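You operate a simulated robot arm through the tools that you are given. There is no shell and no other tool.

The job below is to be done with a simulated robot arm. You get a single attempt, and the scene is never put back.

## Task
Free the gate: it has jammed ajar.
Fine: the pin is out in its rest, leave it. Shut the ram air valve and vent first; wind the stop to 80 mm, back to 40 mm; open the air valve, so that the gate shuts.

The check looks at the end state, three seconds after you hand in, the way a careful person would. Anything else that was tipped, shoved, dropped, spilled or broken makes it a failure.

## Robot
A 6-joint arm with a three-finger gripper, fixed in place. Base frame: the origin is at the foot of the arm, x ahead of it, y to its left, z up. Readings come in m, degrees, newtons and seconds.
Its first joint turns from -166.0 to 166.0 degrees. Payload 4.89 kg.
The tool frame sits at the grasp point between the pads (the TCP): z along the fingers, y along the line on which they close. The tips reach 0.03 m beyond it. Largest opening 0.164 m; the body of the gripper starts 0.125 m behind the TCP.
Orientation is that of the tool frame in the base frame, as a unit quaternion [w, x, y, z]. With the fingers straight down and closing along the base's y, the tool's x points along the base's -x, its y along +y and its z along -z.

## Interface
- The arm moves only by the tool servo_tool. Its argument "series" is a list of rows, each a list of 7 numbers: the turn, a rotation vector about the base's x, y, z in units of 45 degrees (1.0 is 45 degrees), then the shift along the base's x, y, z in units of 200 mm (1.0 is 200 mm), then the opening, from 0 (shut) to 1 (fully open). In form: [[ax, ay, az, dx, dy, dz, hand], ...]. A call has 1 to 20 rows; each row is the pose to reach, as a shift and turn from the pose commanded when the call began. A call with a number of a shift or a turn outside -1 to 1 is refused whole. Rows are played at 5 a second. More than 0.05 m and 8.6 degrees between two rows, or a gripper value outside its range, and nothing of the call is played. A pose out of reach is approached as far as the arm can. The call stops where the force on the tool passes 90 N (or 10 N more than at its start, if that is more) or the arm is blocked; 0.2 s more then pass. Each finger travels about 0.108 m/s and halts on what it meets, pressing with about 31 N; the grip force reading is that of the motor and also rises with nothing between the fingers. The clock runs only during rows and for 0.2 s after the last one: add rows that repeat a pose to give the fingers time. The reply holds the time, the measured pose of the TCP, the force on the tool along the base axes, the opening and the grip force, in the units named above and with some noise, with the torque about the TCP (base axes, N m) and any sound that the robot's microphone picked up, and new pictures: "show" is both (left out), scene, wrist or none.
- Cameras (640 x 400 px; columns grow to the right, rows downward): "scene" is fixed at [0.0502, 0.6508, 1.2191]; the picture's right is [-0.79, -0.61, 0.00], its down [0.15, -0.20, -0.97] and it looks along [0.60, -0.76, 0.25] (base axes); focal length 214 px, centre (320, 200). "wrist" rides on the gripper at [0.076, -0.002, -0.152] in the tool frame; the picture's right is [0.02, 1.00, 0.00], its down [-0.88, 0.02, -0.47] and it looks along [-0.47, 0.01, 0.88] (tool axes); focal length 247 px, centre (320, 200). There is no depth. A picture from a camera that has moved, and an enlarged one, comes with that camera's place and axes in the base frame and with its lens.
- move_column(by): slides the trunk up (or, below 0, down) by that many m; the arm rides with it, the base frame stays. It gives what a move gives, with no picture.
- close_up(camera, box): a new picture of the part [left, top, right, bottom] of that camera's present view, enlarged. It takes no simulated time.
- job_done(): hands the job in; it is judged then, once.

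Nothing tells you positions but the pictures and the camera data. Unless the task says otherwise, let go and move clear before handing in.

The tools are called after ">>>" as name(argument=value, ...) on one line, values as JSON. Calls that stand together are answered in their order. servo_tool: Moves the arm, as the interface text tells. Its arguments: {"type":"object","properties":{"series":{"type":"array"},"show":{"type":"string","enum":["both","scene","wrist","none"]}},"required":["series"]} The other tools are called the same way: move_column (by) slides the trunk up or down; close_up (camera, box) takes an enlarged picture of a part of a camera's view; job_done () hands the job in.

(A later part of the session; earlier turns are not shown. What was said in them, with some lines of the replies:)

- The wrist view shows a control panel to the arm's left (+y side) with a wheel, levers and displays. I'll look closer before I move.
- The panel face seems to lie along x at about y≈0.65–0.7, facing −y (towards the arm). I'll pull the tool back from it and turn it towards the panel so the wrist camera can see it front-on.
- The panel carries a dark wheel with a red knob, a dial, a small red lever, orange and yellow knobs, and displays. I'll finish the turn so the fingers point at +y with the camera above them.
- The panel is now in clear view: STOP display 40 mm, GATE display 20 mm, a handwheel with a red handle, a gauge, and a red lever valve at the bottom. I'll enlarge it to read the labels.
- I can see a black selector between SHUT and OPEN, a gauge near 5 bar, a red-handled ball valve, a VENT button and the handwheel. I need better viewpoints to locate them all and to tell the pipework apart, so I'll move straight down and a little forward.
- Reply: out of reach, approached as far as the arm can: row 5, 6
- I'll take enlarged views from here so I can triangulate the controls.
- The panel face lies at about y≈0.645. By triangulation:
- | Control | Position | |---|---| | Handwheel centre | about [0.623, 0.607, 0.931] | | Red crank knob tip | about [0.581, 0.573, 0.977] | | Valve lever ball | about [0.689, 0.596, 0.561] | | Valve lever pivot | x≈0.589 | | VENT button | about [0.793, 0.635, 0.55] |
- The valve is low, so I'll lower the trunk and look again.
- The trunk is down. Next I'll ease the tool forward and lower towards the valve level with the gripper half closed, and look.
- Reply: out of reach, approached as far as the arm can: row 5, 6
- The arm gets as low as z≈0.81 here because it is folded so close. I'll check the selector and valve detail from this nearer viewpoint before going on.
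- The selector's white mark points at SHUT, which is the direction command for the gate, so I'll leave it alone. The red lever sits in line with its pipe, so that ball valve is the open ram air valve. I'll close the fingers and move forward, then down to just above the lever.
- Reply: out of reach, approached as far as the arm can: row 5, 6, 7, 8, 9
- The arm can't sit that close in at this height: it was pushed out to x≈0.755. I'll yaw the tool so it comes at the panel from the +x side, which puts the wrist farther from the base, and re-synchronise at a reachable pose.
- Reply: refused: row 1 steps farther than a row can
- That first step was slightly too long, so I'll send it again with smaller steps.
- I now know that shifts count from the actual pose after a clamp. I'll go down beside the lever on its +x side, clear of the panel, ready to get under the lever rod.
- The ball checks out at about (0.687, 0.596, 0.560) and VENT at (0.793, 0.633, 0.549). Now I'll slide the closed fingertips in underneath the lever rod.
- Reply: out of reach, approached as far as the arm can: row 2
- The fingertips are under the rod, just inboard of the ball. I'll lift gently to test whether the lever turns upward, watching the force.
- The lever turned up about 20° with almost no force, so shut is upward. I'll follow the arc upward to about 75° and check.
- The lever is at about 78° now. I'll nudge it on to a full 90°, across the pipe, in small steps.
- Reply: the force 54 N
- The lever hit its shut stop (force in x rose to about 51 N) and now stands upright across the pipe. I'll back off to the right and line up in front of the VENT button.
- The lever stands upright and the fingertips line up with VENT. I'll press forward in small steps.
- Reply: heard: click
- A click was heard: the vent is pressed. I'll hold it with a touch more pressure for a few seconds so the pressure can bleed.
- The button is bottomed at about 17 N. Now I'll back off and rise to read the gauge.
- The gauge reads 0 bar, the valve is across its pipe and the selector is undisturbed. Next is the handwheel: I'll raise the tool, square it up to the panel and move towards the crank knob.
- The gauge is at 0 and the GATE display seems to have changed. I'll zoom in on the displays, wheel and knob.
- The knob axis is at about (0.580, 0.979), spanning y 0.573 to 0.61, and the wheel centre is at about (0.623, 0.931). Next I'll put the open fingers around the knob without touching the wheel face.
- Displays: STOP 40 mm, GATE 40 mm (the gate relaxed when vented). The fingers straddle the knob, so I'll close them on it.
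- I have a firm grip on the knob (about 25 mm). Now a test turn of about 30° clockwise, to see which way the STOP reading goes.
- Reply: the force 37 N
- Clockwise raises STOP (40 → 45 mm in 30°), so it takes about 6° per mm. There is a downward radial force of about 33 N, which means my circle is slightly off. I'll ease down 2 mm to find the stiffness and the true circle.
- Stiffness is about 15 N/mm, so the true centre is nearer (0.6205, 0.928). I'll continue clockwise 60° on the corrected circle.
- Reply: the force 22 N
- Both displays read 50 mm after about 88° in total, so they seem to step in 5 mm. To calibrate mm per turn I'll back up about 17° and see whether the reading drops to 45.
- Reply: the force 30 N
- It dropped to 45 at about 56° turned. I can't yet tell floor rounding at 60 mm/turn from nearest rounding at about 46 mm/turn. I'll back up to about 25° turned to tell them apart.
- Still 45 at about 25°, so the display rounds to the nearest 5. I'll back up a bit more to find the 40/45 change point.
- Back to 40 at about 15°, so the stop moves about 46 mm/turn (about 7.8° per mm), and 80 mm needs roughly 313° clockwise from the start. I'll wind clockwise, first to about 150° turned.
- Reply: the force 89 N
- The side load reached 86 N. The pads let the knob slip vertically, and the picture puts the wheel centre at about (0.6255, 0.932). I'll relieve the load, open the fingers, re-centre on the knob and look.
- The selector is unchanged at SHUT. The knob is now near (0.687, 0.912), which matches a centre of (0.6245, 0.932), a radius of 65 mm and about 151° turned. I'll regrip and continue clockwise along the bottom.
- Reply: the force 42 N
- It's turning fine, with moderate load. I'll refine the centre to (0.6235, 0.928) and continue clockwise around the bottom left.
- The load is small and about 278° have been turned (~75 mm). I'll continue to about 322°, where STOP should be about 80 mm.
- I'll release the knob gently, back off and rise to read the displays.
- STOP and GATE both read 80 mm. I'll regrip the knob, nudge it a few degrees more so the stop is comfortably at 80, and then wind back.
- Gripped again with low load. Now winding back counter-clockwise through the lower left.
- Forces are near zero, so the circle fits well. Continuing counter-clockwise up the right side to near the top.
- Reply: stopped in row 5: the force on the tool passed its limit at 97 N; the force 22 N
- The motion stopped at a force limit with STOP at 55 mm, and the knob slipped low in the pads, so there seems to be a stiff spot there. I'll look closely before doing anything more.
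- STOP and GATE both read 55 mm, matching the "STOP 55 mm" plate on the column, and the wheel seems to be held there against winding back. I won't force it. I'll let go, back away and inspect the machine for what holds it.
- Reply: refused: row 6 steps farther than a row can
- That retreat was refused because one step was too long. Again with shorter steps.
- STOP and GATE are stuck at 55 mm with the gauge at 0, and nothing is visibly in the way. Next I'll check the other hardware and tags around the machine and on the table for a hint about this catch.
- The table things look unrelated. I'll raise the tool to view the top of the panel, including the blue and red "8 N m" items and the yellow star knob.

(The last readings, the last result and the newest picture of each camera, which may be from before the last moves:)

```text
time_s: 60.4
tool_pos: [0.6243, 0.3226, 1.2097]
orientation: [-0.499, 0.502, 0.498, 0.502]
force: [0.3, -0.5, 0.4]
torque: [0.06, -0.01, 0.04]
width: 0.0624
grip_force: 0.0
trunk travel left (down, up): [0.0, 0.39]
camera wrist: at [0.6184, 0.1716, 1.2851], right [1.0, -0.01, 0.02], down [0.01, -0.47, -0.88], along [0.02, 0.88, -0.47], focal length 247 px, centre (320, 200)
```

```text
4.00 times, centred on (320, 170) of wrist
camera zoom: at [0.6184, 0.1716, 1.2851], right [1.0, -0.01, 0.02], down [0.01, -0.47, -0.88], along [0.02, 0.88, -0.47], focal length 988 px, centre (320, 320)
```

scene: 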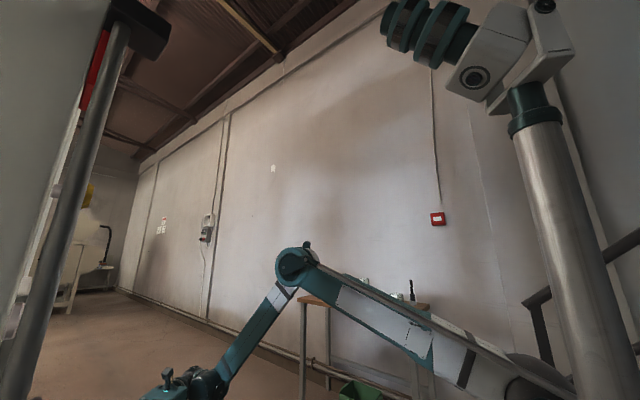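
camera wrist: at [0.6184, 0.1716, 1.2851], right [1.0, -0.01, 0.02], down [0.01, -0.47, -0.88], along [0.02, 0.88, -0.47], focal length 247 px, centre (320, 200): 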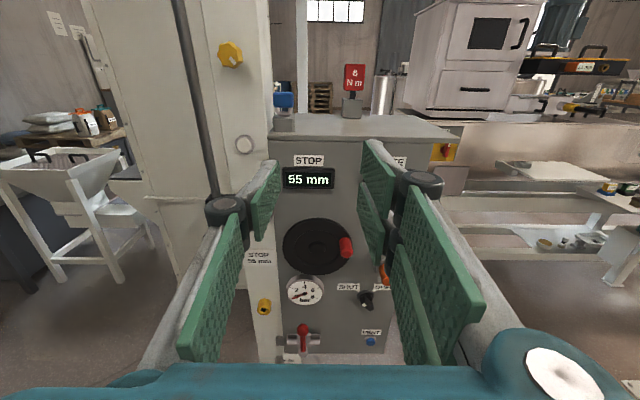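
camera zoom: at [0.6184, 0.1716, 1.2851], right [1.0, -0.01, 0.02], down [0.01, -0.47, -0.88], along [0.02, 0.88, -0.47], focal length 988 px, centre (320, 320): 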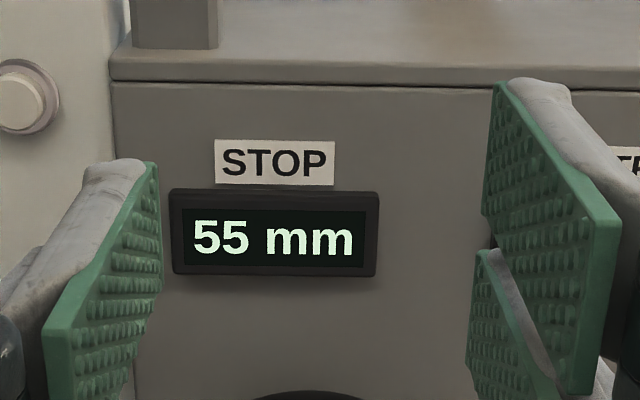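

Those are torque keys and rests, unrelated. The knob now sits on the right side of the wheel, so I'll zoom in to read its angle accurately.

>>> close_up(camera="wrist", box=[270, 205, 370, 267])

>>> close_up(camera="wrist", box=[240, 230, 400, 355])

```text
6.40 times, centred on (320, 236) of wrist
camera zoom: at [0.6184, 0.1716, 1.2851], right [1.0, -0.01, 0.02], down [0.01, -0.47, -0.88], along [0.02, 0.88, -0.47], focal length 1581 px, centre (320, -30)
```

zoom: 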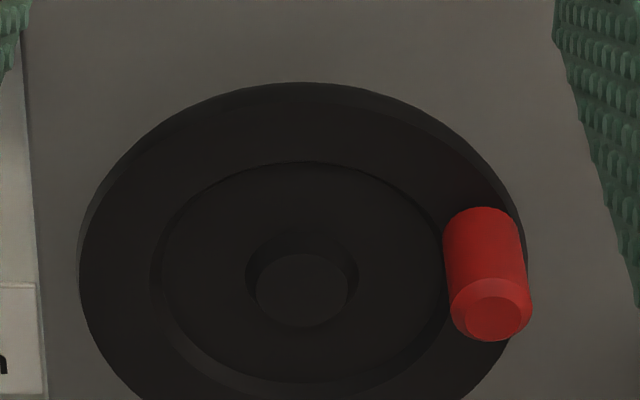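

```text
3.20 times, centred on (320, 292) of wrist
camera zoom: at [0.6184, 0.1716, 1.2851], right [1.0, -0.01, 0.02], down [0.01, -0.47, -0.88], along [0.02, 0.88, -0.47], focal length 790 px, centre (320, -96)
```

zoom: 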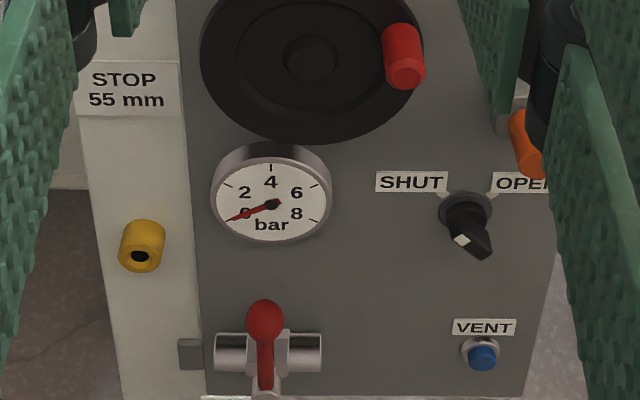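

Measured now, the knob sits at about φ≈12°, which is almost exactly 55 mm. So there is a stiff spot or catch at 55 mm, and my pads could only pull the knob there by friction. I'll roll the gripper 90° so the pads lie above and below the knob, which lets me test it with a positive, measured lift.

>>> servo_tool(series=[[0, 0.17, 0, 0.05, 0.06, -0.1, 0.4], [0, 0.34, 0, 0.1, 0.12, -0.2, 0.4], [0, 0.51, 0, 0.14, 0.18, -0.3, 0.4], [0, 0.68, 0, 0.18, 0.24, -0.4, 0.4], [0, 0.85, 0, 0.22, 0.3, -0.5, 0.4], [0, 1.0, 0, 0.25, 0.36, -0.6, 0.4], [0, 1.0, 0, 0.25, 0.36, -0.6, 0.4]], show="none")

>>> servo_tool(series=[[0, 0.17, 0, 0.02, 0.05, -0.12, 0.4], [0, 0.34, 0, 0.04, 0.1, -0.24, 0.4], [0, 0.51, 0, 0.05, 0.15, -0.36, 0.4], [0, 0.68, 0, 0.06, 0.2, -0.48, 0.4], [0, 0.85, 0, 0.063, 0.25, -0.6, 0.4], [0, 1.0, 0, 0.063, 0.28, -0.73, 0.4], [0, 1.0, 0, 0.063, 0.28, -0.73, 0.4]], show="wrist")

```text
time_s: 62.0
tool_pos: [0.6751, 0.3933, 1.0884]
orientation: [-0.652, 0.655, 0.269, 0.27]
force: [-0.7, -0.1, 0.9]
torque: [-0.03, -0.03, -0.01]
width: 0.0654
grip_force: 0.0
trunk travel left (down, up): [0.0, 0.39]
```

```text
time_s: 63.6
tool_pos: [0.6847, 0.4506, 0.9433]
orientation: [0.714, -0.697, -0.043, -0.046]
force: [0.0, -0.5, -0.8]
torque: [-0.05, 0.01, -0.02]
width: 0.0658
grip_force: 0.1
out of reach, approached as far as the arm can: row 6, 7
trunk travel left (down, up): [0.0, 0.39]
camera wrist: at [0.7573, 0.2991, 0.9497], right [0.15, 0.02, -0.99], down [-0.87, -0.47, -0.14], along [-0.46, 0.88, -0.05], focal length 247 px, centre (320, 200)
```

wrist: 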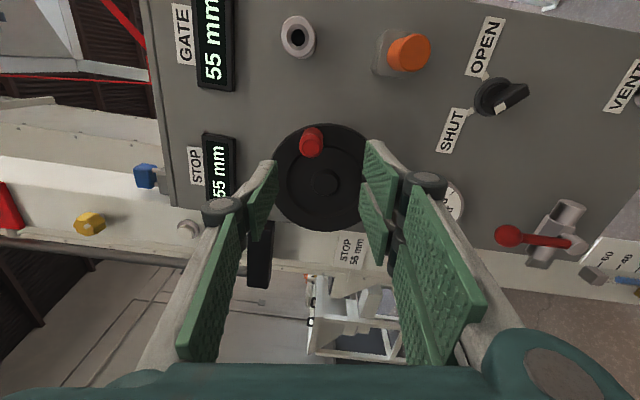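

I got about 82° of roll, and both displays are visible from here. I'll zoom in to locate the knob.

>>> close_up(camera="wrist", box=[250, 100, 410, 200])

>>> close_up(camera="wrist", box=[60, 100, 320, 262])

```text
4.00 times, centred on (330, 150) of wrist
camera zoom: at [0.7573, 0.2991, 0.9497], right [0.15, 0.02, -0.99], down [-0.87, -0.47, -0.14], along [-0.46, 0.88, -0.05], focal length 988 px, centre (280, 400)
```

zoom: 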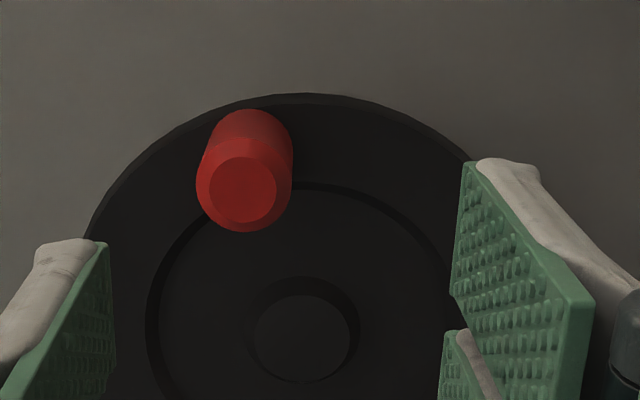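

```text
2.46 times, centred on (190, 181) of wrist
camera zoom: at [0.7573, 0.2991, 0.9497], right [0.15, 0.02, -0.99], down [-0.87, -0.47, -0.14], along [-0.46, 0.88, -0.05], focal length 608 px, centre (640, 247)
```

zoom: 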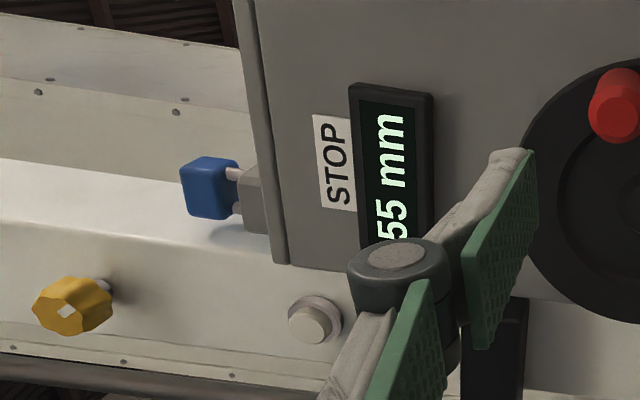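

The knob's angle seems a little different from the earlier view. I'll hold still for two seconds and see whether the wheel is creeping by itself.

>>> servo_tool(series=[[0, 0, 0, 0, 0, 0, 0.4], [0, 0, 0, 0, 0, 0, 0.4], [0, 0, 0, 0, 0, 0, 0.4], [0, 0, 0, 0, 0, 0, 0.4], [0, 0, 0, 0, 0, 0, 0.4], [0, 0, 0, 0, 0, 0, 0.4], [0, 0, 0, 0, 0, 0, 0.4], [0, 0, 0, 0, 0, 0, 0.4], [0, 0, 0, 0, 0, 0, 0.4], [0, 0, 0, 0, 0, 0, 0.4]], show="none")

>>> close_up(camera="wrist", box=[250, 100, 410, 200])

```text
time_s: 65.8
tool_pos: [0.6854, 0.4521, 0.9435]
orientation: [0.714, -0.697, -0.041, -0.046]
force: [-0.4, -0.5, 0.5]
torque: [-0.03, -0.01, 0.01]
width: 0.0656
grip_force: 0.0
trunk travel left (down, up): [0.0, 0.39]
```

```text
4.00 times, centred on (330, 150) of wrist
camera zoom: at [0.7575, 0.299, 0.9498], right [0.15, 0.02, -0.99], down [-0.87, -0.47, -0.14], along [-0.46, 0.88, -0.05], focal length 988 px, centre (280, 400)
```

zoom: 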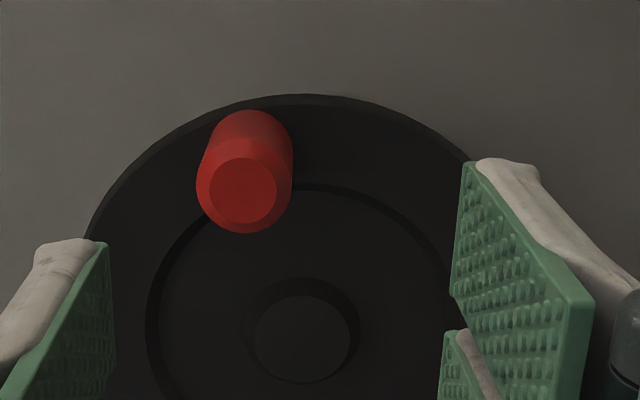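

The wheel is static. Re-triangulating with both views puts the knob at about (0.682, 0.561–0.61, 0.9555), φ≈23°. Both passes slipped in this same 50–57 mm zone, so it looks like a tight spot, not an obstacle. I'll bring the pads above and below the knob.

>>> servo_tool(series=[[0, 0, 0, -0.015, 0.05, 0.06, 0.4], [0, 0, 0, -0.015, 0.2, 0.06, 0.4], [0, 0, 0, -0.015, 0.38, 0.06, 0.4], [0, 0, 0, -0.015, 0.5, 0.06, 0.4], [0, 0, 0, -0.015, 0.56, 0.06, 0.4], [0, 0, 0, -0.015, 0.56, 0.06, 0.4]], show="wrist")

```text
time_s: 67.2
tool_pos: [0.6819, 0.564, 0.9552]
orientation: [0.714, -0.698, -0.043, -0.047]
force: [0.4, -0.2, -1.1]
torque: [-0.02, 0.01, 0.01]
width: 0.0656
grip_force: 0.1
trunk travel left (down, up): [0.0, 0.39]
camera wrist: at [0.7555, 0.411, 0.9624], right [0.15, 0.02, -0.99], down [-0.87, -0.47, -0.14], along [-0.46, 0.88, -0.05], focal length 247 px, centre (320, 200)
```

wrist: 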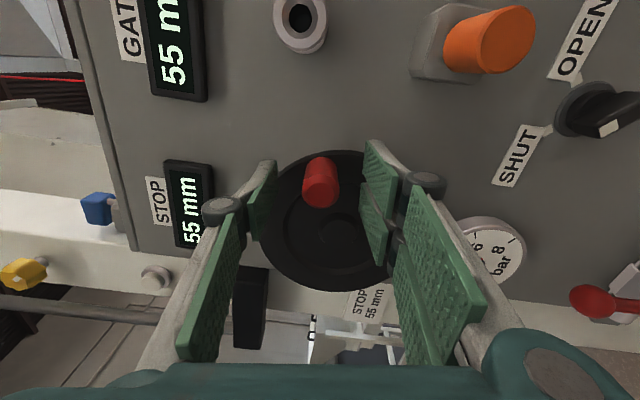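

Well centred, and both displays stay in view from this grip. I'll close on the knob.

>>> servo_tool(series=[[0, 0, 0, 0, 0, 0, 0.2], [0, 0, 0, 0, 0, 0, 0.05], [0, 0, 0, 0, 0, 0, 0], [0, 0, 0, 0, 0, 0, 0]], show="wrist")

```text
time_s: 68.2
tool_pos: [0.6837, 0.5632, 0.9554]
orientation: [0.714, -0.697, -0.043, -0.046]
force: [-0.8, 2.6, 1.2]
torque: [-0.35, 0.07, -0.04]
width: 0.0247
grip_force: 45.3
trunk travel left (down, up): [0.0, 0.39]
camera wrist: at [0.7555, 0.4109, 0.9624], right [0.15, 0.02, -0.99], down [-0.87, -0.47, -0.14], along [-0.46, 0.88, -0.05], focal length 247 px, centre (320, 200)
```

wrist: 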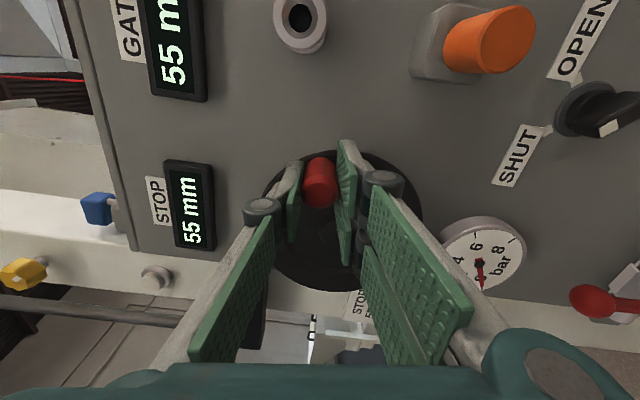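

A firm positive grip. Now a gentle ccw lift of about 5°, reading the force.

>>> servo_tool(series=[[0, 0, 0, -0.005, 0, 0.012, 0], [0, 0, 0, -0.011, 0, 0.0235, 0], [0, 0, 0, -0.011, 0, 0.0235, 0]], show="none")

```text
time_s: 69.0
tool_pos: [0.6822, 0.5618, 0.9591]
orientation: [0.713, -0.698, -0.043, -0.046]
force: [13.3, 22.7, -1.6]
torque: [-0.38, -0.4, -0.45]
width: 0.0252
grip_force: 44.7
trunk travel left (down, up): [0.0, 0.39]
```

It moved with almost no resistance in z. Continuing ccw another 20°.

>>> servo_tool(series=[[0, 0, 0, -0.0145, 0, 0.024, 0], [0, 0, 0, -0.031, 0, 0.047, 0], [0, 0, 0, -0.049, 0, 0.0685, 0], [0, 0, 0, -0.069, 0, 0.088, 0], [0, 0, 0, -0.069, 0, 0.088, 0]], show="wrist")

```text
time_s: 70.2
tool_pos: [0.6676, 0.5613, 0.9772]
orientation: [0.714, -0.698, -0.042, -0.047]
force: [26.7, 12.1, 21.8]
torque: [0.15, -0.29, -1.24]
width: 0.0254
grip_force: 45.1
trunk travel left (down, up): [0.0, 0.39]
camera wrist: at [0.7396, 0.4094, 0.9835], right [0.15, 0.02, -0.99], down [-0.87, -0.47, -0.14], along [-0.46, 0.88, -0.05], focal length 247 px, centre (320, 200)
```

wrist: 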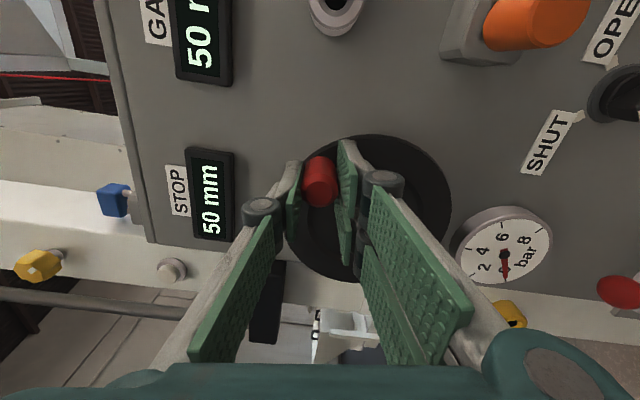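

STOP is down to 50 mm, so nothing is blocking; the earlier grip was just slipping. From here I'll roll the gripper along with the wheel as it turns ccw, so the pads don't slip, with a small radial correction.

>>> servo_tool(series=[[0, 0, 0, 0.006, 0, 0.007, 0], [0, -0.178, 0, -0.028, 0, 0.037, 0], [0, -0.356, 0, -0.0675, 0, 0.0595, 0], [0, -0.533, 0, -0.1095, 0, 0.0765, 0], [0, -0.711, 0, -0.154, 0, 0.087, 0], [0, -0.889, 0, -0.199, 0, 0.092, 0], [0, -0.889, 0, -0.199, 0, 0.092, 0]], show="wrist")

```text
time_s: 71.8
tool_pos: [0.6273, 0.5622, 0.9939]
orientation: [0.656, -0.639, -0.285, -0.283]
force: [-4.5, -22.4, -25.1]
torque: [-0.79, 0.2, -0.24]
width: 0.0247
grip_force: 44.9
trunk travel left (down, up): [0.0, 0.39]
camera wrist: at [0.6763, 0.4098, 1.0481], right [0.75, 0.02, -0.66], down [-0.58, -0.47, -0.67], along [-0.32, 0.88, -0.34], focal length 247 px, centre (320, 200)
```

wrist: 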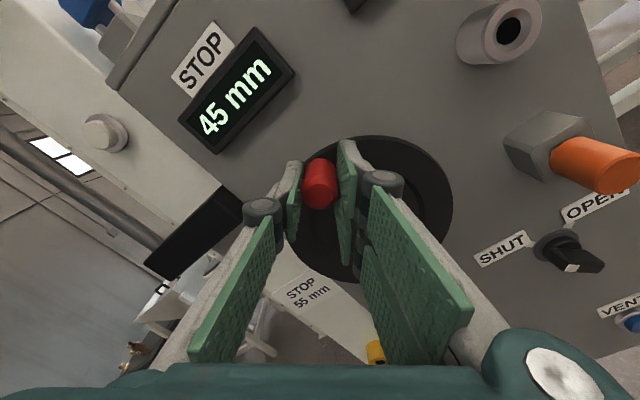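

STOP is at 45 mm. I'll continue rolling with the wheel back to the original knob position, which is 40 mm.

>>> servo_tool(series=[[0, -0.178, 0, -0.046, 0, -0.012, 0], [0, -0.356, 0, -0.0905, 0, -0.02, 0], [0, -0.533, 0, -0.134, 0, -0.034, 0], [0, -0.711, 0, -0.1745, 0, -0.0545, 0], [0, -0.889, 0, -0.2125, 0, -0.08, 0], [0, -0.982, 0, -0.2305, 0, -0.095, 0], [0, -0.982, 0, -0.2305, 0, -0.095, 0]], show="wrist")

```text
time_s: 73.4
tool_pos: [0.58, 0.5619, 0.9764]
orientation: [-0.501, 0.486, 0.511, 0.502]
force: [1.2, -5.2, 8.3]
torque: [0.34, -0.4, -0.35]
width: 0.0246
grip_force: 45.1
trunk travel left (down, up): [0.0, 0.39]
camera wrist: at [0.5772, 0.4098, 1.0507], right [1.0, 0.02, 0.05], down [0.05, -0.47, -0.88], along [0.0, 0.88, -0.47], focal length 247 px, centre (320, 200)
```

wrist: 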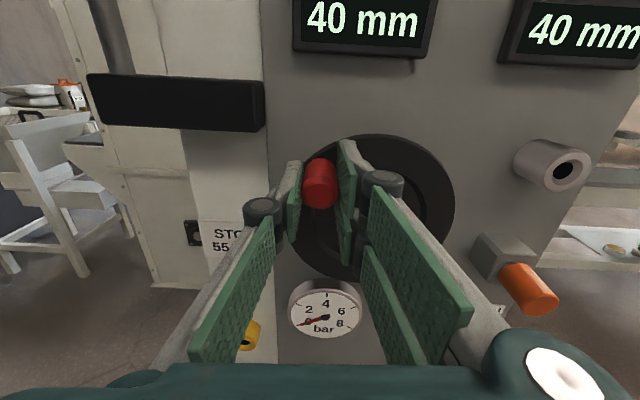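

STOP 40 and GATE 40, with the knob back at its starting position. I'll release it, back straight off and verify.

>>> servo_tool(series=[[0, 0, 0, 0, 0, 0, 0.2], [0, 0, 0, 0, 0, 0, 0.4], [0, 0, 0, 0, -0.15, 0, 0.4], [0, 0, 0, 0, -0.35, 0, 0.4], [0, 0, 0, 0, -0.55, 0, 0.4], [0, 0, 0, 0.05, -0.6, 0.15, 0.4], [0, 0, 0, 0.1, -0.6, 0.3, 0.4], [0, 0, 0, 0.1, -0.6, 0.3, 0.4]], show="wrist")

>>> close_up(camera="wrist", box=[240, 0, 560, 200])

```text
time_s: 75.2
tool_pos: [0.6014, 0.4417, 1.0369]
orientation: [-0.501, 0.486, 0.511, 0.502]
force: [0.4, 0.4, -0.5]
torque: [0.06, -0.01, 0.08]
width: 0.0657
grip_force: 0.0
trunk travel left (down, up): [0.0, 0.39]
camera wrist: at [0.5989, 0.2897, 1.1117], right [1.0, 0.02, 0.05], down [0.05, -0.47, -0.88], along [0.0, 0.88, -0.47], focal length 247 px, centre (320, 200)
```

wrist: 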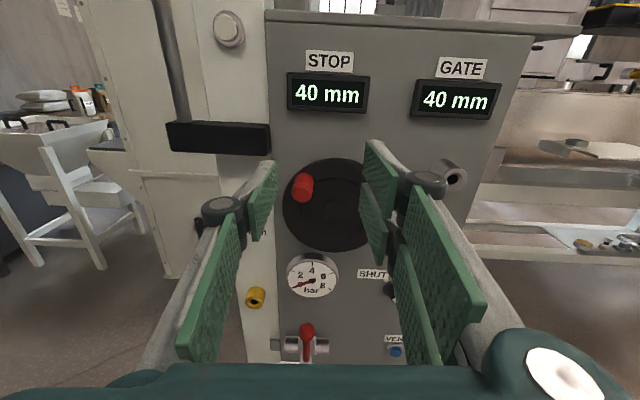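

```text
2.00 times, centred on (400, 100) of wrist
camera zoom: at [0.5989, 0.2897, 1.1117], right [1.0, 0.02, 0.05], down [0.05, -0.47, -0.88], along [0.0, 0.88, -0.47], focal length 494 px, centre (160, 400)
```

zoom: 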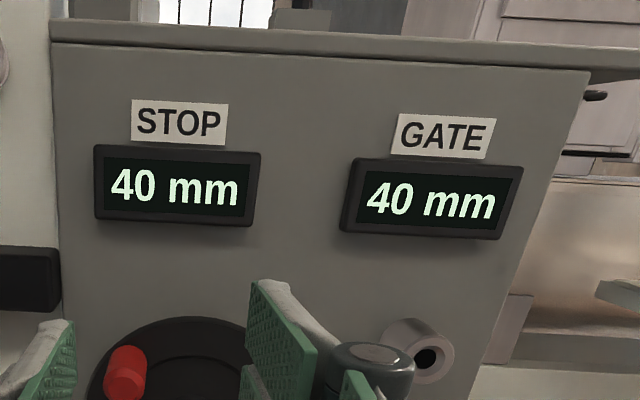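

>>> close_up(camera="wrist", box=[270, 145, 390, 220])

```text
5.33 times, centred on (330, 182) of wrist
camera zoom: at [0.5989, 0.2897, 1.1117], right [1.0, 0.02, 0.05], down [0.05, -0.47, -0.88], along [0.0, 0.88, -0.47], focal length 1317 px, centre (267, 293)
```

zoom: 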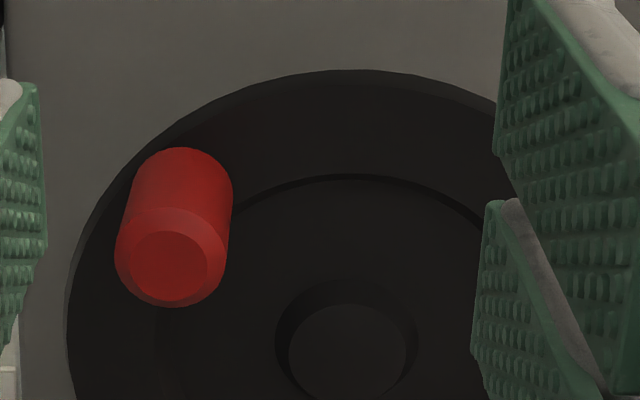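

STOP and GATE read 40 mm, and the knob's at its original angle. Next is opening the air valve: the lever must go from upright back to horizontal (to the right), pushed from its left side. I'll move down with the tool pitched about 30° and yawed about 38° so the arm can reach.

>>> servo_tool(series=[[-0.111, 0, 0, 0.05, 0, -0.12, 0.2], [-0.222, 0, 0, 0.15, 0, -0.28, 0], [-0.333, 0, 0, 0.25, 0.01, -0.46, 0], [-0.444, 0, 0, 0.35, 0.02, -0.64, 0], [-0.556, 0, 0, 0.45, 0.03, -0.8, 0], [-0.667, 0, 0, 0.5, 0.04, -0.88, 0], [-0.667, 0, 0, 0.5, 0.04, -0.88, 0]], show="none")

>>> servo_tool(series=[[0, 0, 0.14, 0, 0.05, -0.1, 0], [0, 0, 0.28, 0, 0.1, -0.25, 0], [0, 0, 0.42, -0.02, 0.16, -0.4, 0], [0, 0, 0.56, -0.06, 0.22, -0.55, 0], [0, 0, 0.7, -0.12, 0.25, -0.68, 0], [0, 0, 0.844, -0.2, 0.25, -0.72, 0], [0, 0, 0.844, -0.2, 0.25, -0.72, 0]], show="wrist")

```text
time_s: 76.8
tool_pos: [0.7019, 0.4498, 0.8588]
orientation: [-0.358, 0.599, 0.623, 0.352]
force: [-0.4, -0.2, -0.2]
torque: [-0.01, -0.01, -0.02]
width: 0.0001
grip_force: 31.5
trunk travel left (down, up): [0.0, 0.39]
```

```text
time_s: 78.4
tool_pos: [0.6608, 0.4993, 0.7155]
orientation: [-0.453, 0.364, 0.784, 0.217]
force: [0.3, -0.2, 0.4]
torque: [-0.02, -0.01, -0.03]
width: 0.0003
grip_force: 30.9
trunk travel left (down, up): [0.0, 0.39]
camera wrist: at [0.7159, 0.4253, 0.8561], right [0.76, 0.65, 0.03], down [0.56, -0.63, -0.53], along [-0.33, 0.42, -0.85], focal length 247 px, centre (320, 200)
```

wrist: 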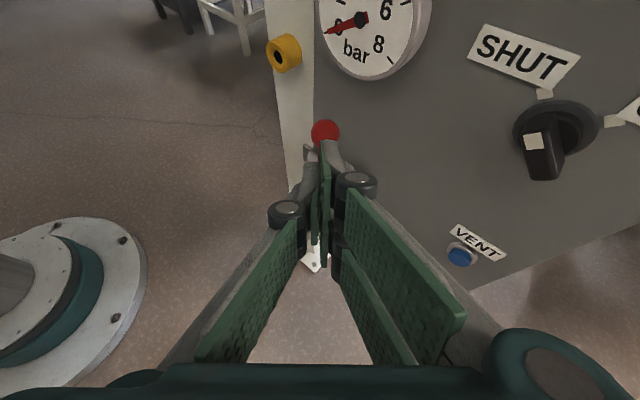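

The ball is where expected, at about (0.584, 0.596, 0.66). I'll pass in front of it, over to the left side, and lower there without advancing yet.

>>> servo_tool(series=[[0, 0, 0, -0.2, 0.03, 0, 0], [0, 0, 0, -0.4, 0.1, 0, 0], [0, 0, 0, -0.54, 0.15, 0, 0], [0, 0, 0, -0.54, 0.15, -0.2, 0], [0, 0, 0, -0.54, 0.15, -0.38, 0], [0, 0, 0, -0.54, 0.15, -0.478, 0], [0, 0, 0, -0.54, 0.15, -0.478, 0]], show="wrist")

```text
time_s: 80.0
tool_pos: [0.5526, 0.5307, 0.6199]
orientation: [-0.453, 0.365, 0.784, 0.217]
force: [0.1, -0.5, 0.7]
torque: [-0.06, -0.04, -0.01]
width: 0.0
grip_force: 30.9
trunk travel left (down, up): [0.0, 0.39]
camera wrist: at [0.6077, 0.456, 0.7602], right [0.76, 0.65, 0.03], down [0.56, -0.64, -0.53], along [-0.33, 0.42, -0.85], focal length 247 px, centre (320, 200)
```

wrist: 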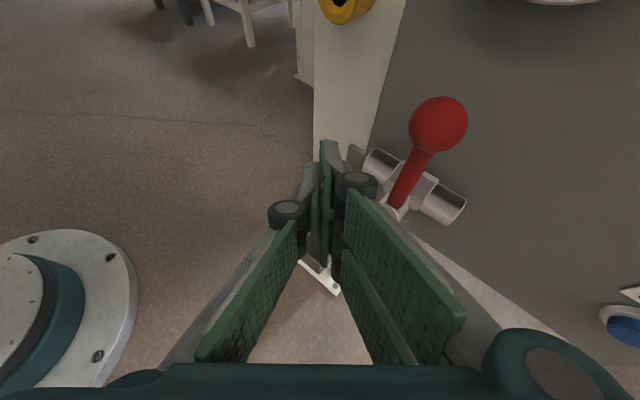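

I'm on the left side, with the rod to the right of the fingertips. Now I'll move forward to reach beside the rod.

>>> servo_tool(series=[[0, 0, 0, 0, 0.1, 0, 0], [0, 0, 0, 0, 0.2, 0, 0], [0, 0, 0, 0, 0.25, 0, 0], [0, 0, 0, 0, 0.25, 0, 0]], show="wrist")

```text
time_s: 81.0
tool_pos: [0.5519, 0.5807, 0.6215]
orientation: [-0.453, 0.365, 0.783, 0.218]
force: [0.3, -8.6, -3.4]
torque: [0.28, 0.04, -0.28]
width: 0.0
grip_force: 30.5
trunk travel left (down, up): [0.0, 0.39]
camera wrist: at [0.6073, 0.5069, 0.7615], right [0.76, 0.65, 0.03], down [0.56, -0.64, -0.53], along [-0.33, 0.42, -0.85], focal length 247 px, centre (320, 200)
```

wrist: 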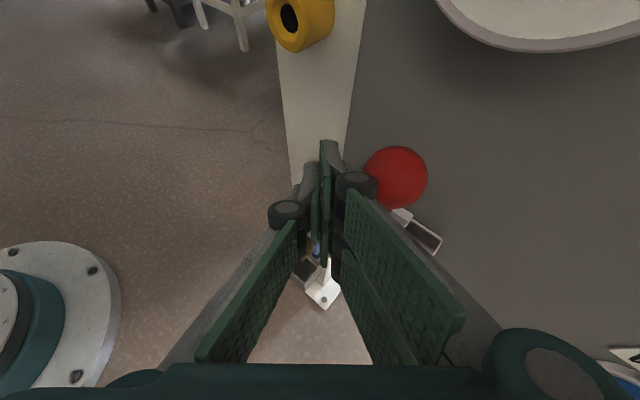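

There is a light 8 N contact, with the knuckle just brushing the ball's front. I'll ease back 3 mm and start pushing the lever to the right, partway, then check.

>>> servo_tool(series=[[0, 0, 0, 0, -0.015, 0, 0], [0, 0, 0, 0.05, -0.015, 0, 0], [0, 0, 0, 0.11, -0.015, 0.005, 0], [0, 0, 0, 0.165, -0.015, 0.03, 0], [0, 0, 0, 0.22, -0.015, 0.05, 0], [0, 0, 0, 0.22, -0.015, 0.05, 0]], show="wrist")

```text
time_s: 82.4
tool_pos: [0.5973, 0.5764, 0.6311]
orientation: [-0.453, 0.365, 0.784, 0.218]
force: [0.3, -0.4, 0.8]
torque: [0.0, 0.03, 0.01]
width: 0.0
grip_force: 30.9
trunk travel left (down, up): [0.0, 0.39]
camera wrist: at [0.6525, 0.5033, 0.7717], right [0.76, 0.65, 0.03], down [0.56, -0.64, -0.53], along [-0.33, 0.42, -0.85], focal length 247 px, centre (320, 200)
```

wrist: 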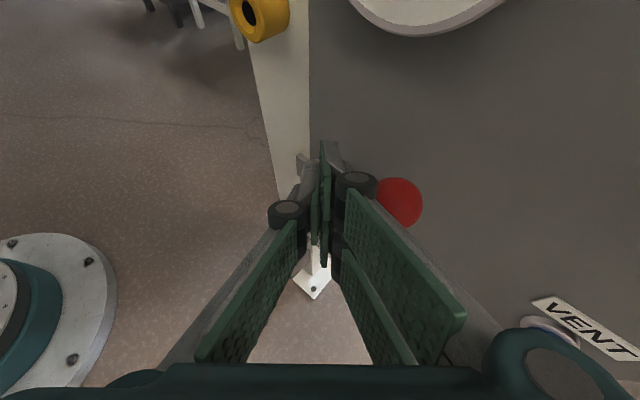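

The lever follows at about 58°, with negligible force. I'll continue along the arc to about 15°.

>>> servo_tool(series=[[0, 0, 0, 0.035, 0, 0.008, 0], [0, 0, 0, 0.0645, 0, 0.0135, 0], [0, 0, 0, 0.1, 0, 0.01, 0], [0, 0, 0, 0.136, 0, 0.0035, 0], [0, 0, 0, 0.175, 0, -0.01, 0], [0, 0, 0, 0.21, 0, -0.027, 0], [0, 0, 0, 0.21, 0, -0.027, 0]], show="wrist")

```text
time_s: 84.0
tool_pos: [0.6385, 0.5766, 0.6248]
orientation: [-0.453, 0.365, 0.784, 0.218]
force: [0.0, -0.4, 0.3]
torque: [-0.01, -0.01, 0.01]
width: 0.0
grip_force: 30.9
trunk travel left (down, up): [0.0, 0.39]
camera wrist: at [0.6942, 0.5037, 0.7659], right [0.76, 0.65, 0.03], down [0.56, -0.64, -0.53], along [-0.33, 0.42, -0.85], focal length 247 px, centre (320, 200)
```

wrist: 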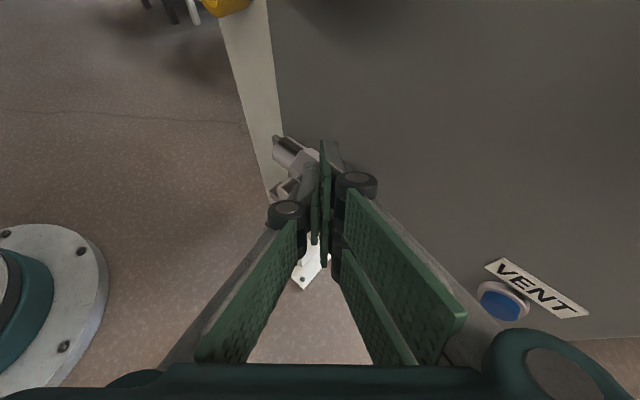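

>>> servo_tool(series=[[0, 0, 0, 0.03, 0, -0.025, 0], [0, 0, 0, 0.06, 0, -0.05, 0], [0, 0, 0, 0.08, 0, -0.075, 0], [0, 0, 0, 0.09, 0, -0.09, 0], [0, 0, 0, 0.09, 0, -0.09, 0]], show="wrist")

```text
time_s: 85.2
tool_pos: [0.6568, 0.5768, 0.6069]
orientation: [-0.452, 0.365, 0.784, 0.217]
force: [-0.2, -0.2, -1.1]
torque: [-0.03, -0.02, -0.01]
width: 0.0
grip_force: 31.3
trunk travel left (down, up): [0.0, 0.39]
camera wrist: at [0.7128, 0.5032, 0.7481], right [0.76, 0.65, 0.03], down [0.56, -0.64, -0.53], along [-0.33, 0.42, -0.85], focal length 247 px, centre (320, 200)
```

wrist: 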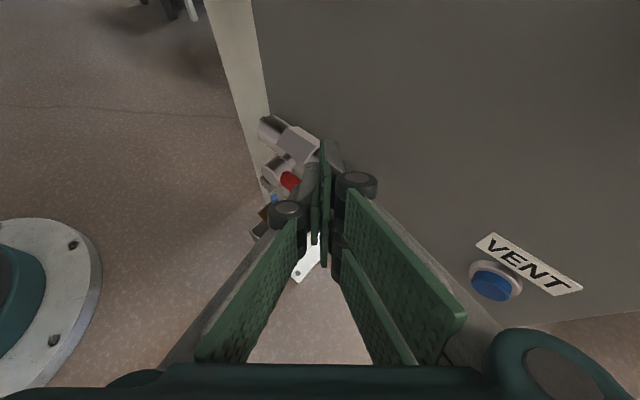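

No end-stop contact yet. I'll keep pressing down in small steps until the lever seats.

>>> servo_tool(series=[[0, 0, 0, 0.01, 0, -0.015, 0], [0, 0, 0, 0.015, 0, -0.03, 0], [0, 0, 0, 0.015, 0, -0.04, 0], [0, 0, 0, 0.015, 0, -0.05, 0], [0, 0, 0, 0.015, 0, -0.05, 0]], show="wrist")

```text
time_s: 86.4
tool_pos: [0.6601, 0.5744, 0.598]
orientation: [-0.453, 0.364, 0.784, 0.217]
force: [-0.9, -44.8, 34.3]
torque: [-1.19, -0.07, -0.1]
width: 0.0
grip_force: 30.6
trunk travel left (down, up): [0.0, 0.39]
camera wrist: at [0.7151, 0.5005, 0.7395], right [0.76, 0.65, 0.03], down [0.56, -0.64, -0.53], along [-0.32, 0.42, -0.85], focal length 247 px, centre (320, 200)
```

wrist: 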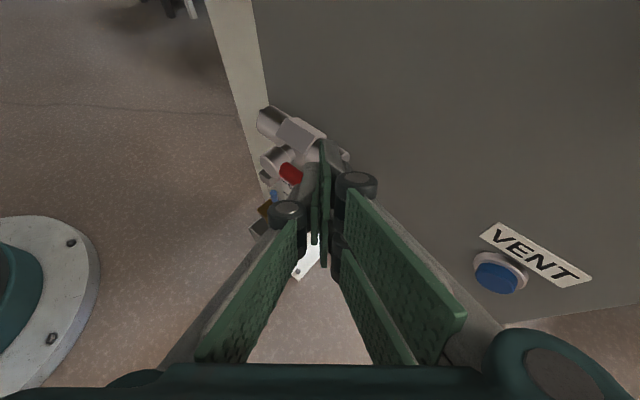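

The lever seems seated (34 N upward reaction). I'll lift off, back away and check the valve, gauge and gate.

>>> servo_tool(series=[[0, 0, 0, 0, -0.05, 0.08, 0], [0, 0, 0, 0.03, -0.2, 0.2, 0], [0, 0, 0, 0.1, -0.35, 0.35, 0], [0, 0, 0, 0.2, -0.5, 0.5, 0], [0, 0, -0.15, 0.3, -0.6, 0.65, 0], [0, 0, -0.3, 0.4, -0.7, 0.8, 0], [0, 0, -0.45, 0.45, -0.75, 0.95, 0], [0, 0, -0.45, 0.45, -0.75, 0.95, 0]], show="wrist")

```text
time_s: 88.2
tool_pos: [0.7503, 0.4255, 0.7867]
orientation: [-0.408, 0.496, 0.708, 0.292]
force: [0.4, 0.5, -0.6]
torque: [0.04, 0.07, 0.04]
width: 0.0001
grip_force: 30.6
trunk travel left (down, up): [0.0, 0.39]
camera wrist: at [0.7765, 0.3366, 0.9273], right [0.94, 0.34, 0.03], down [0.31, -0.79, -0.53], along [-0.16, 0.51, -0.85], focal length 247 px, centre (320, 200)
```

wrist: 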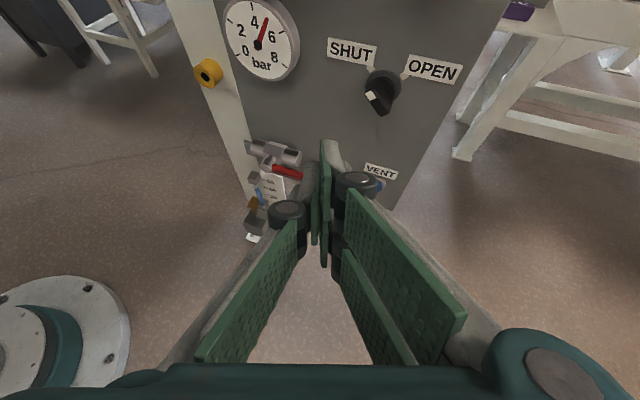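

The gauge is back at about 5 bar and the lever is in line with the pipe. I'll rise and level the camera to read the displays.

>>> servo_tool(series=[[0.106, 0.034, 0, 0, -0.1, 0.18, 0], [0.212, 0.069, 0, -0.05, -0.2, 0.38, 0], [0.318, 0.103, 0, -0.1, -0.3, 0.58, 0], [0.423, 0.137, 0, -0.15, -0.35, 0.76, 0], [0.529, 0.172, 0, -0.2, -0.4, 0.92, 0], [0.634, 0.206, 0, -0.25, -0.4, 1.0, 0], [0.634, 0.206, 0, -0.25, -0.4, 1.0, 0]], show="both")

>>> close_up(camera="wrist", box=[180, 0, 500, 200])

```text
time_s: 89.8
tool_pos: [0.6979, 0.3466, 0.9882]
orientation: [-0.573, 0.403, 0.578, 0.419]
force: [0.2, 0.3, -0.4]
torque: [0.0, -0.01, 0.04]
width: 0.0
grip_force: 30.8
trunk travel left (down, up): [0.0, 0.39]
camera wrist: at [0.7428, 0.2017, 1.062], right [0.94, 0.33, 0.04], down [0.19, -0.43, -0.88], along [-0.27, 0.84, -0.47], focal length 247 px, centre (320, 200)
```

scene: 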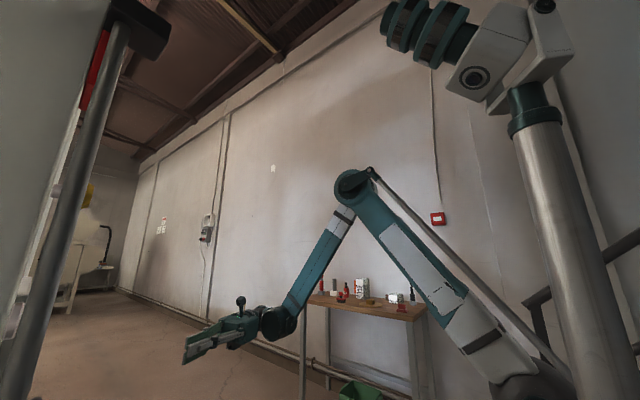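
wrist: 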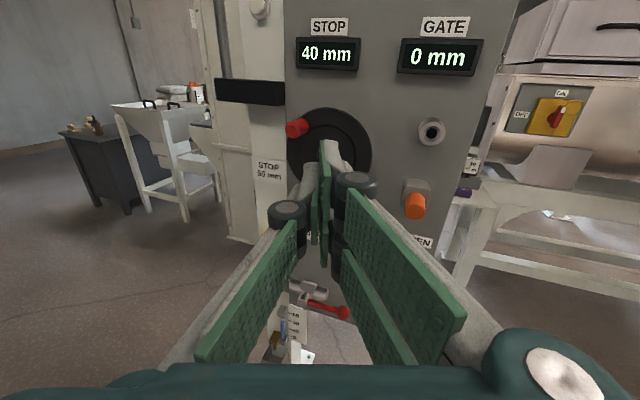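

```text
2.00 times, centred on (340, 100) of wrist
camera zoom: at [0.7428, 0.2017, 1.062], right [0.94, 0.33, 0.04], down [0.19, -0.43, -0.88], along [-0.27, 0.84, -0.47], focal length 494 px, centre (280, 400)
```

zoom: 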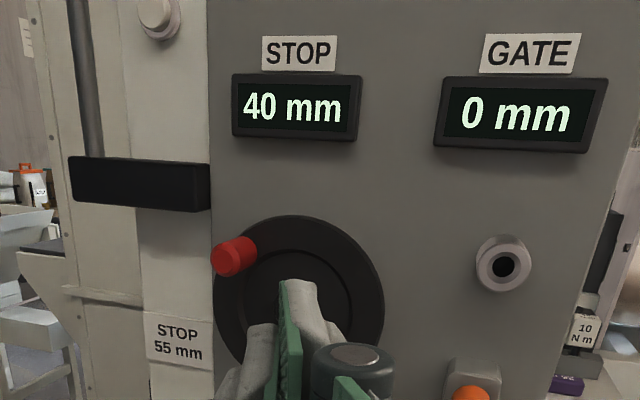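

GATE reads 0 mm and STOP 40 mm, so the gate has shut. A last look at the valve lever and the lower parts before handing in.

>>> close_up(camera="wrist", box=[240, 260, 400, 360])

>>> servo_tool(series=[[0, 0, -0.1, 0, -0.15, 0, 0.1], [0, 0, -0.2, 0, -0.3, 0, 0.3], [0, 0, -0.3, 0, -0.45, 0.05, 0.5], [0, 0, -0.4, 0, -0.55, 0.1, 0.7], [0, 0, -0.4, 0, -0.55, 0.1, 0.9], [0, 0, -0.4, 0, -0.55, 0.1, 0.9]], show="wrist")

>>> close_up(camera="wrist", box=[220, 180, 420, 305])

>>> close_up(camera="wrist", box=[200, 20, 460, 182])

```text
4.00 times, centred on (320, 310) of wrist
camera zoom: at [0.7428, 0.2017, 1.062], right [0.94, 0.33, 0.04], down [0.19, -0.43, -0.88], along [-0.27, 0.84, -0.47], focal length 988 px, centre (320, -240)
```

zoom: 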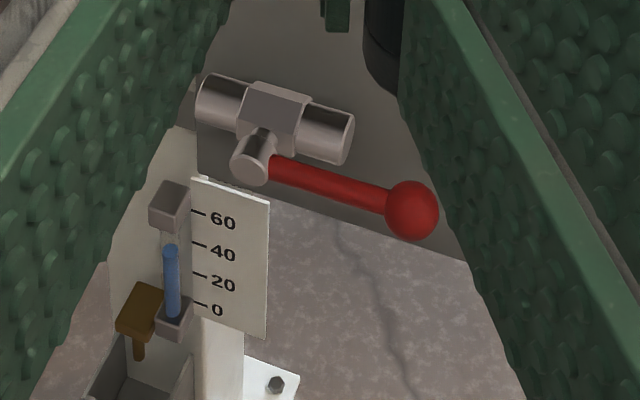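

```text
time_s: 91.2
tool_pos: [0.6993, 0.2366, 1.0061]
orientation: [-0.501, 0.488, 0.509, 0.502]
force: [-0.2, 0.2, 0.1]
torque: [-0.01, 0.01, -0.01]
width: 0.1475
grip_force: 0.1
trunk travel left (down, up): [0.0, 0.39]
camera wrist: at [0.697, 0.0845, 1.0807], right [1.0, 0.02, 0.04], down [0.05, -0.47, -0.88], along [0.0, 0.88, -0.47], focal length 247 px, centre (320, 200)
```

wrist: 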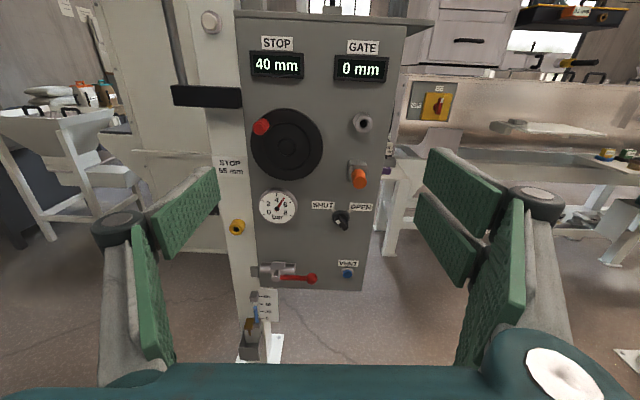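

```text
3.20 times, centred on (320, 242) of wrist
camera zoom: at [0.697, 0.0845, 1.0807], right [1.0, 0.02, 0.04], down [0.05, -0.47, -0.88], along [0.0, 0.88, -0.47], focal length 790 px, centre (320, 64)
```

zoom: 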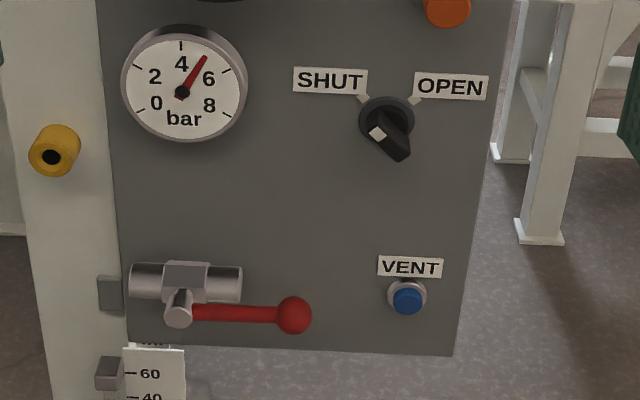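

```text
2.46 times, centred on (330, 101) of wrist
camera zoom: at [0.697, 0.0845, 1.0807], right [1.0, 0.02, 0.04], down [0.05, -0.47, -0.88], along [0.0, 0.88, -0.47], focal length 608 px, centre (295, 444)
```

zoom: 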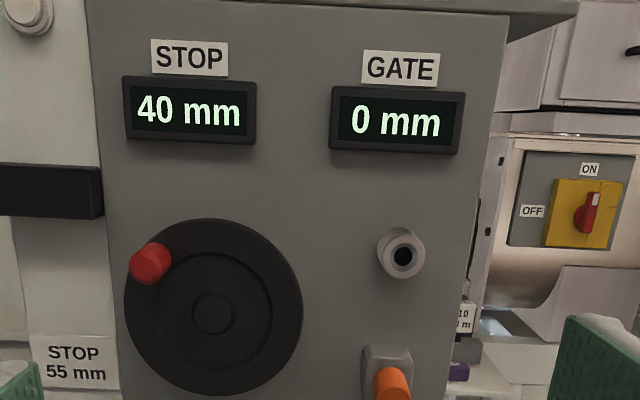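

The end state checks out:
- **Gate and stop:** GATE 0 mm and STOP 40 mm.
- **Air:** the valve is open in line with its pipe, at about 5 bar.
- **Left alone:** the selector is still at SHUT and the pin is in its rest.
- **Arm:** clear of the panel.

I'm handing in now.

>>> job_done()

```text
The job is handed in.
```

The gate is shut: GATE now reads 0 mm and STOP 40 mm. I've handed the job in.

1. **Air off:** I shut the ram air valve with the red lever and held VENT until the gauge read 0 bar. The gate relaxed from 20 mm to 40 mm.
2. **Stop up:** I wound the stop up to 80 mm.
3. **Stop back:** I wound it back to 40 mm. At 55 mm my grip slipped on the crank and the arm stopped itself at its force limit. I let go, checked the machine and took a firmer grip; the wheel then turned freely, so nothing was blocking it.
4. **Air on:** I opened the air valve again, the gauge went back to about 5 bar, and the gate shut.

The displays step in 5 mm. Judging by the crank angle, the stop is probably about half a millimetre under 40.

The pin is still in its rest, the SHUT/OPEN selector is still at SHUT, and I saw nothing else moved. The arm is clear of the panel.
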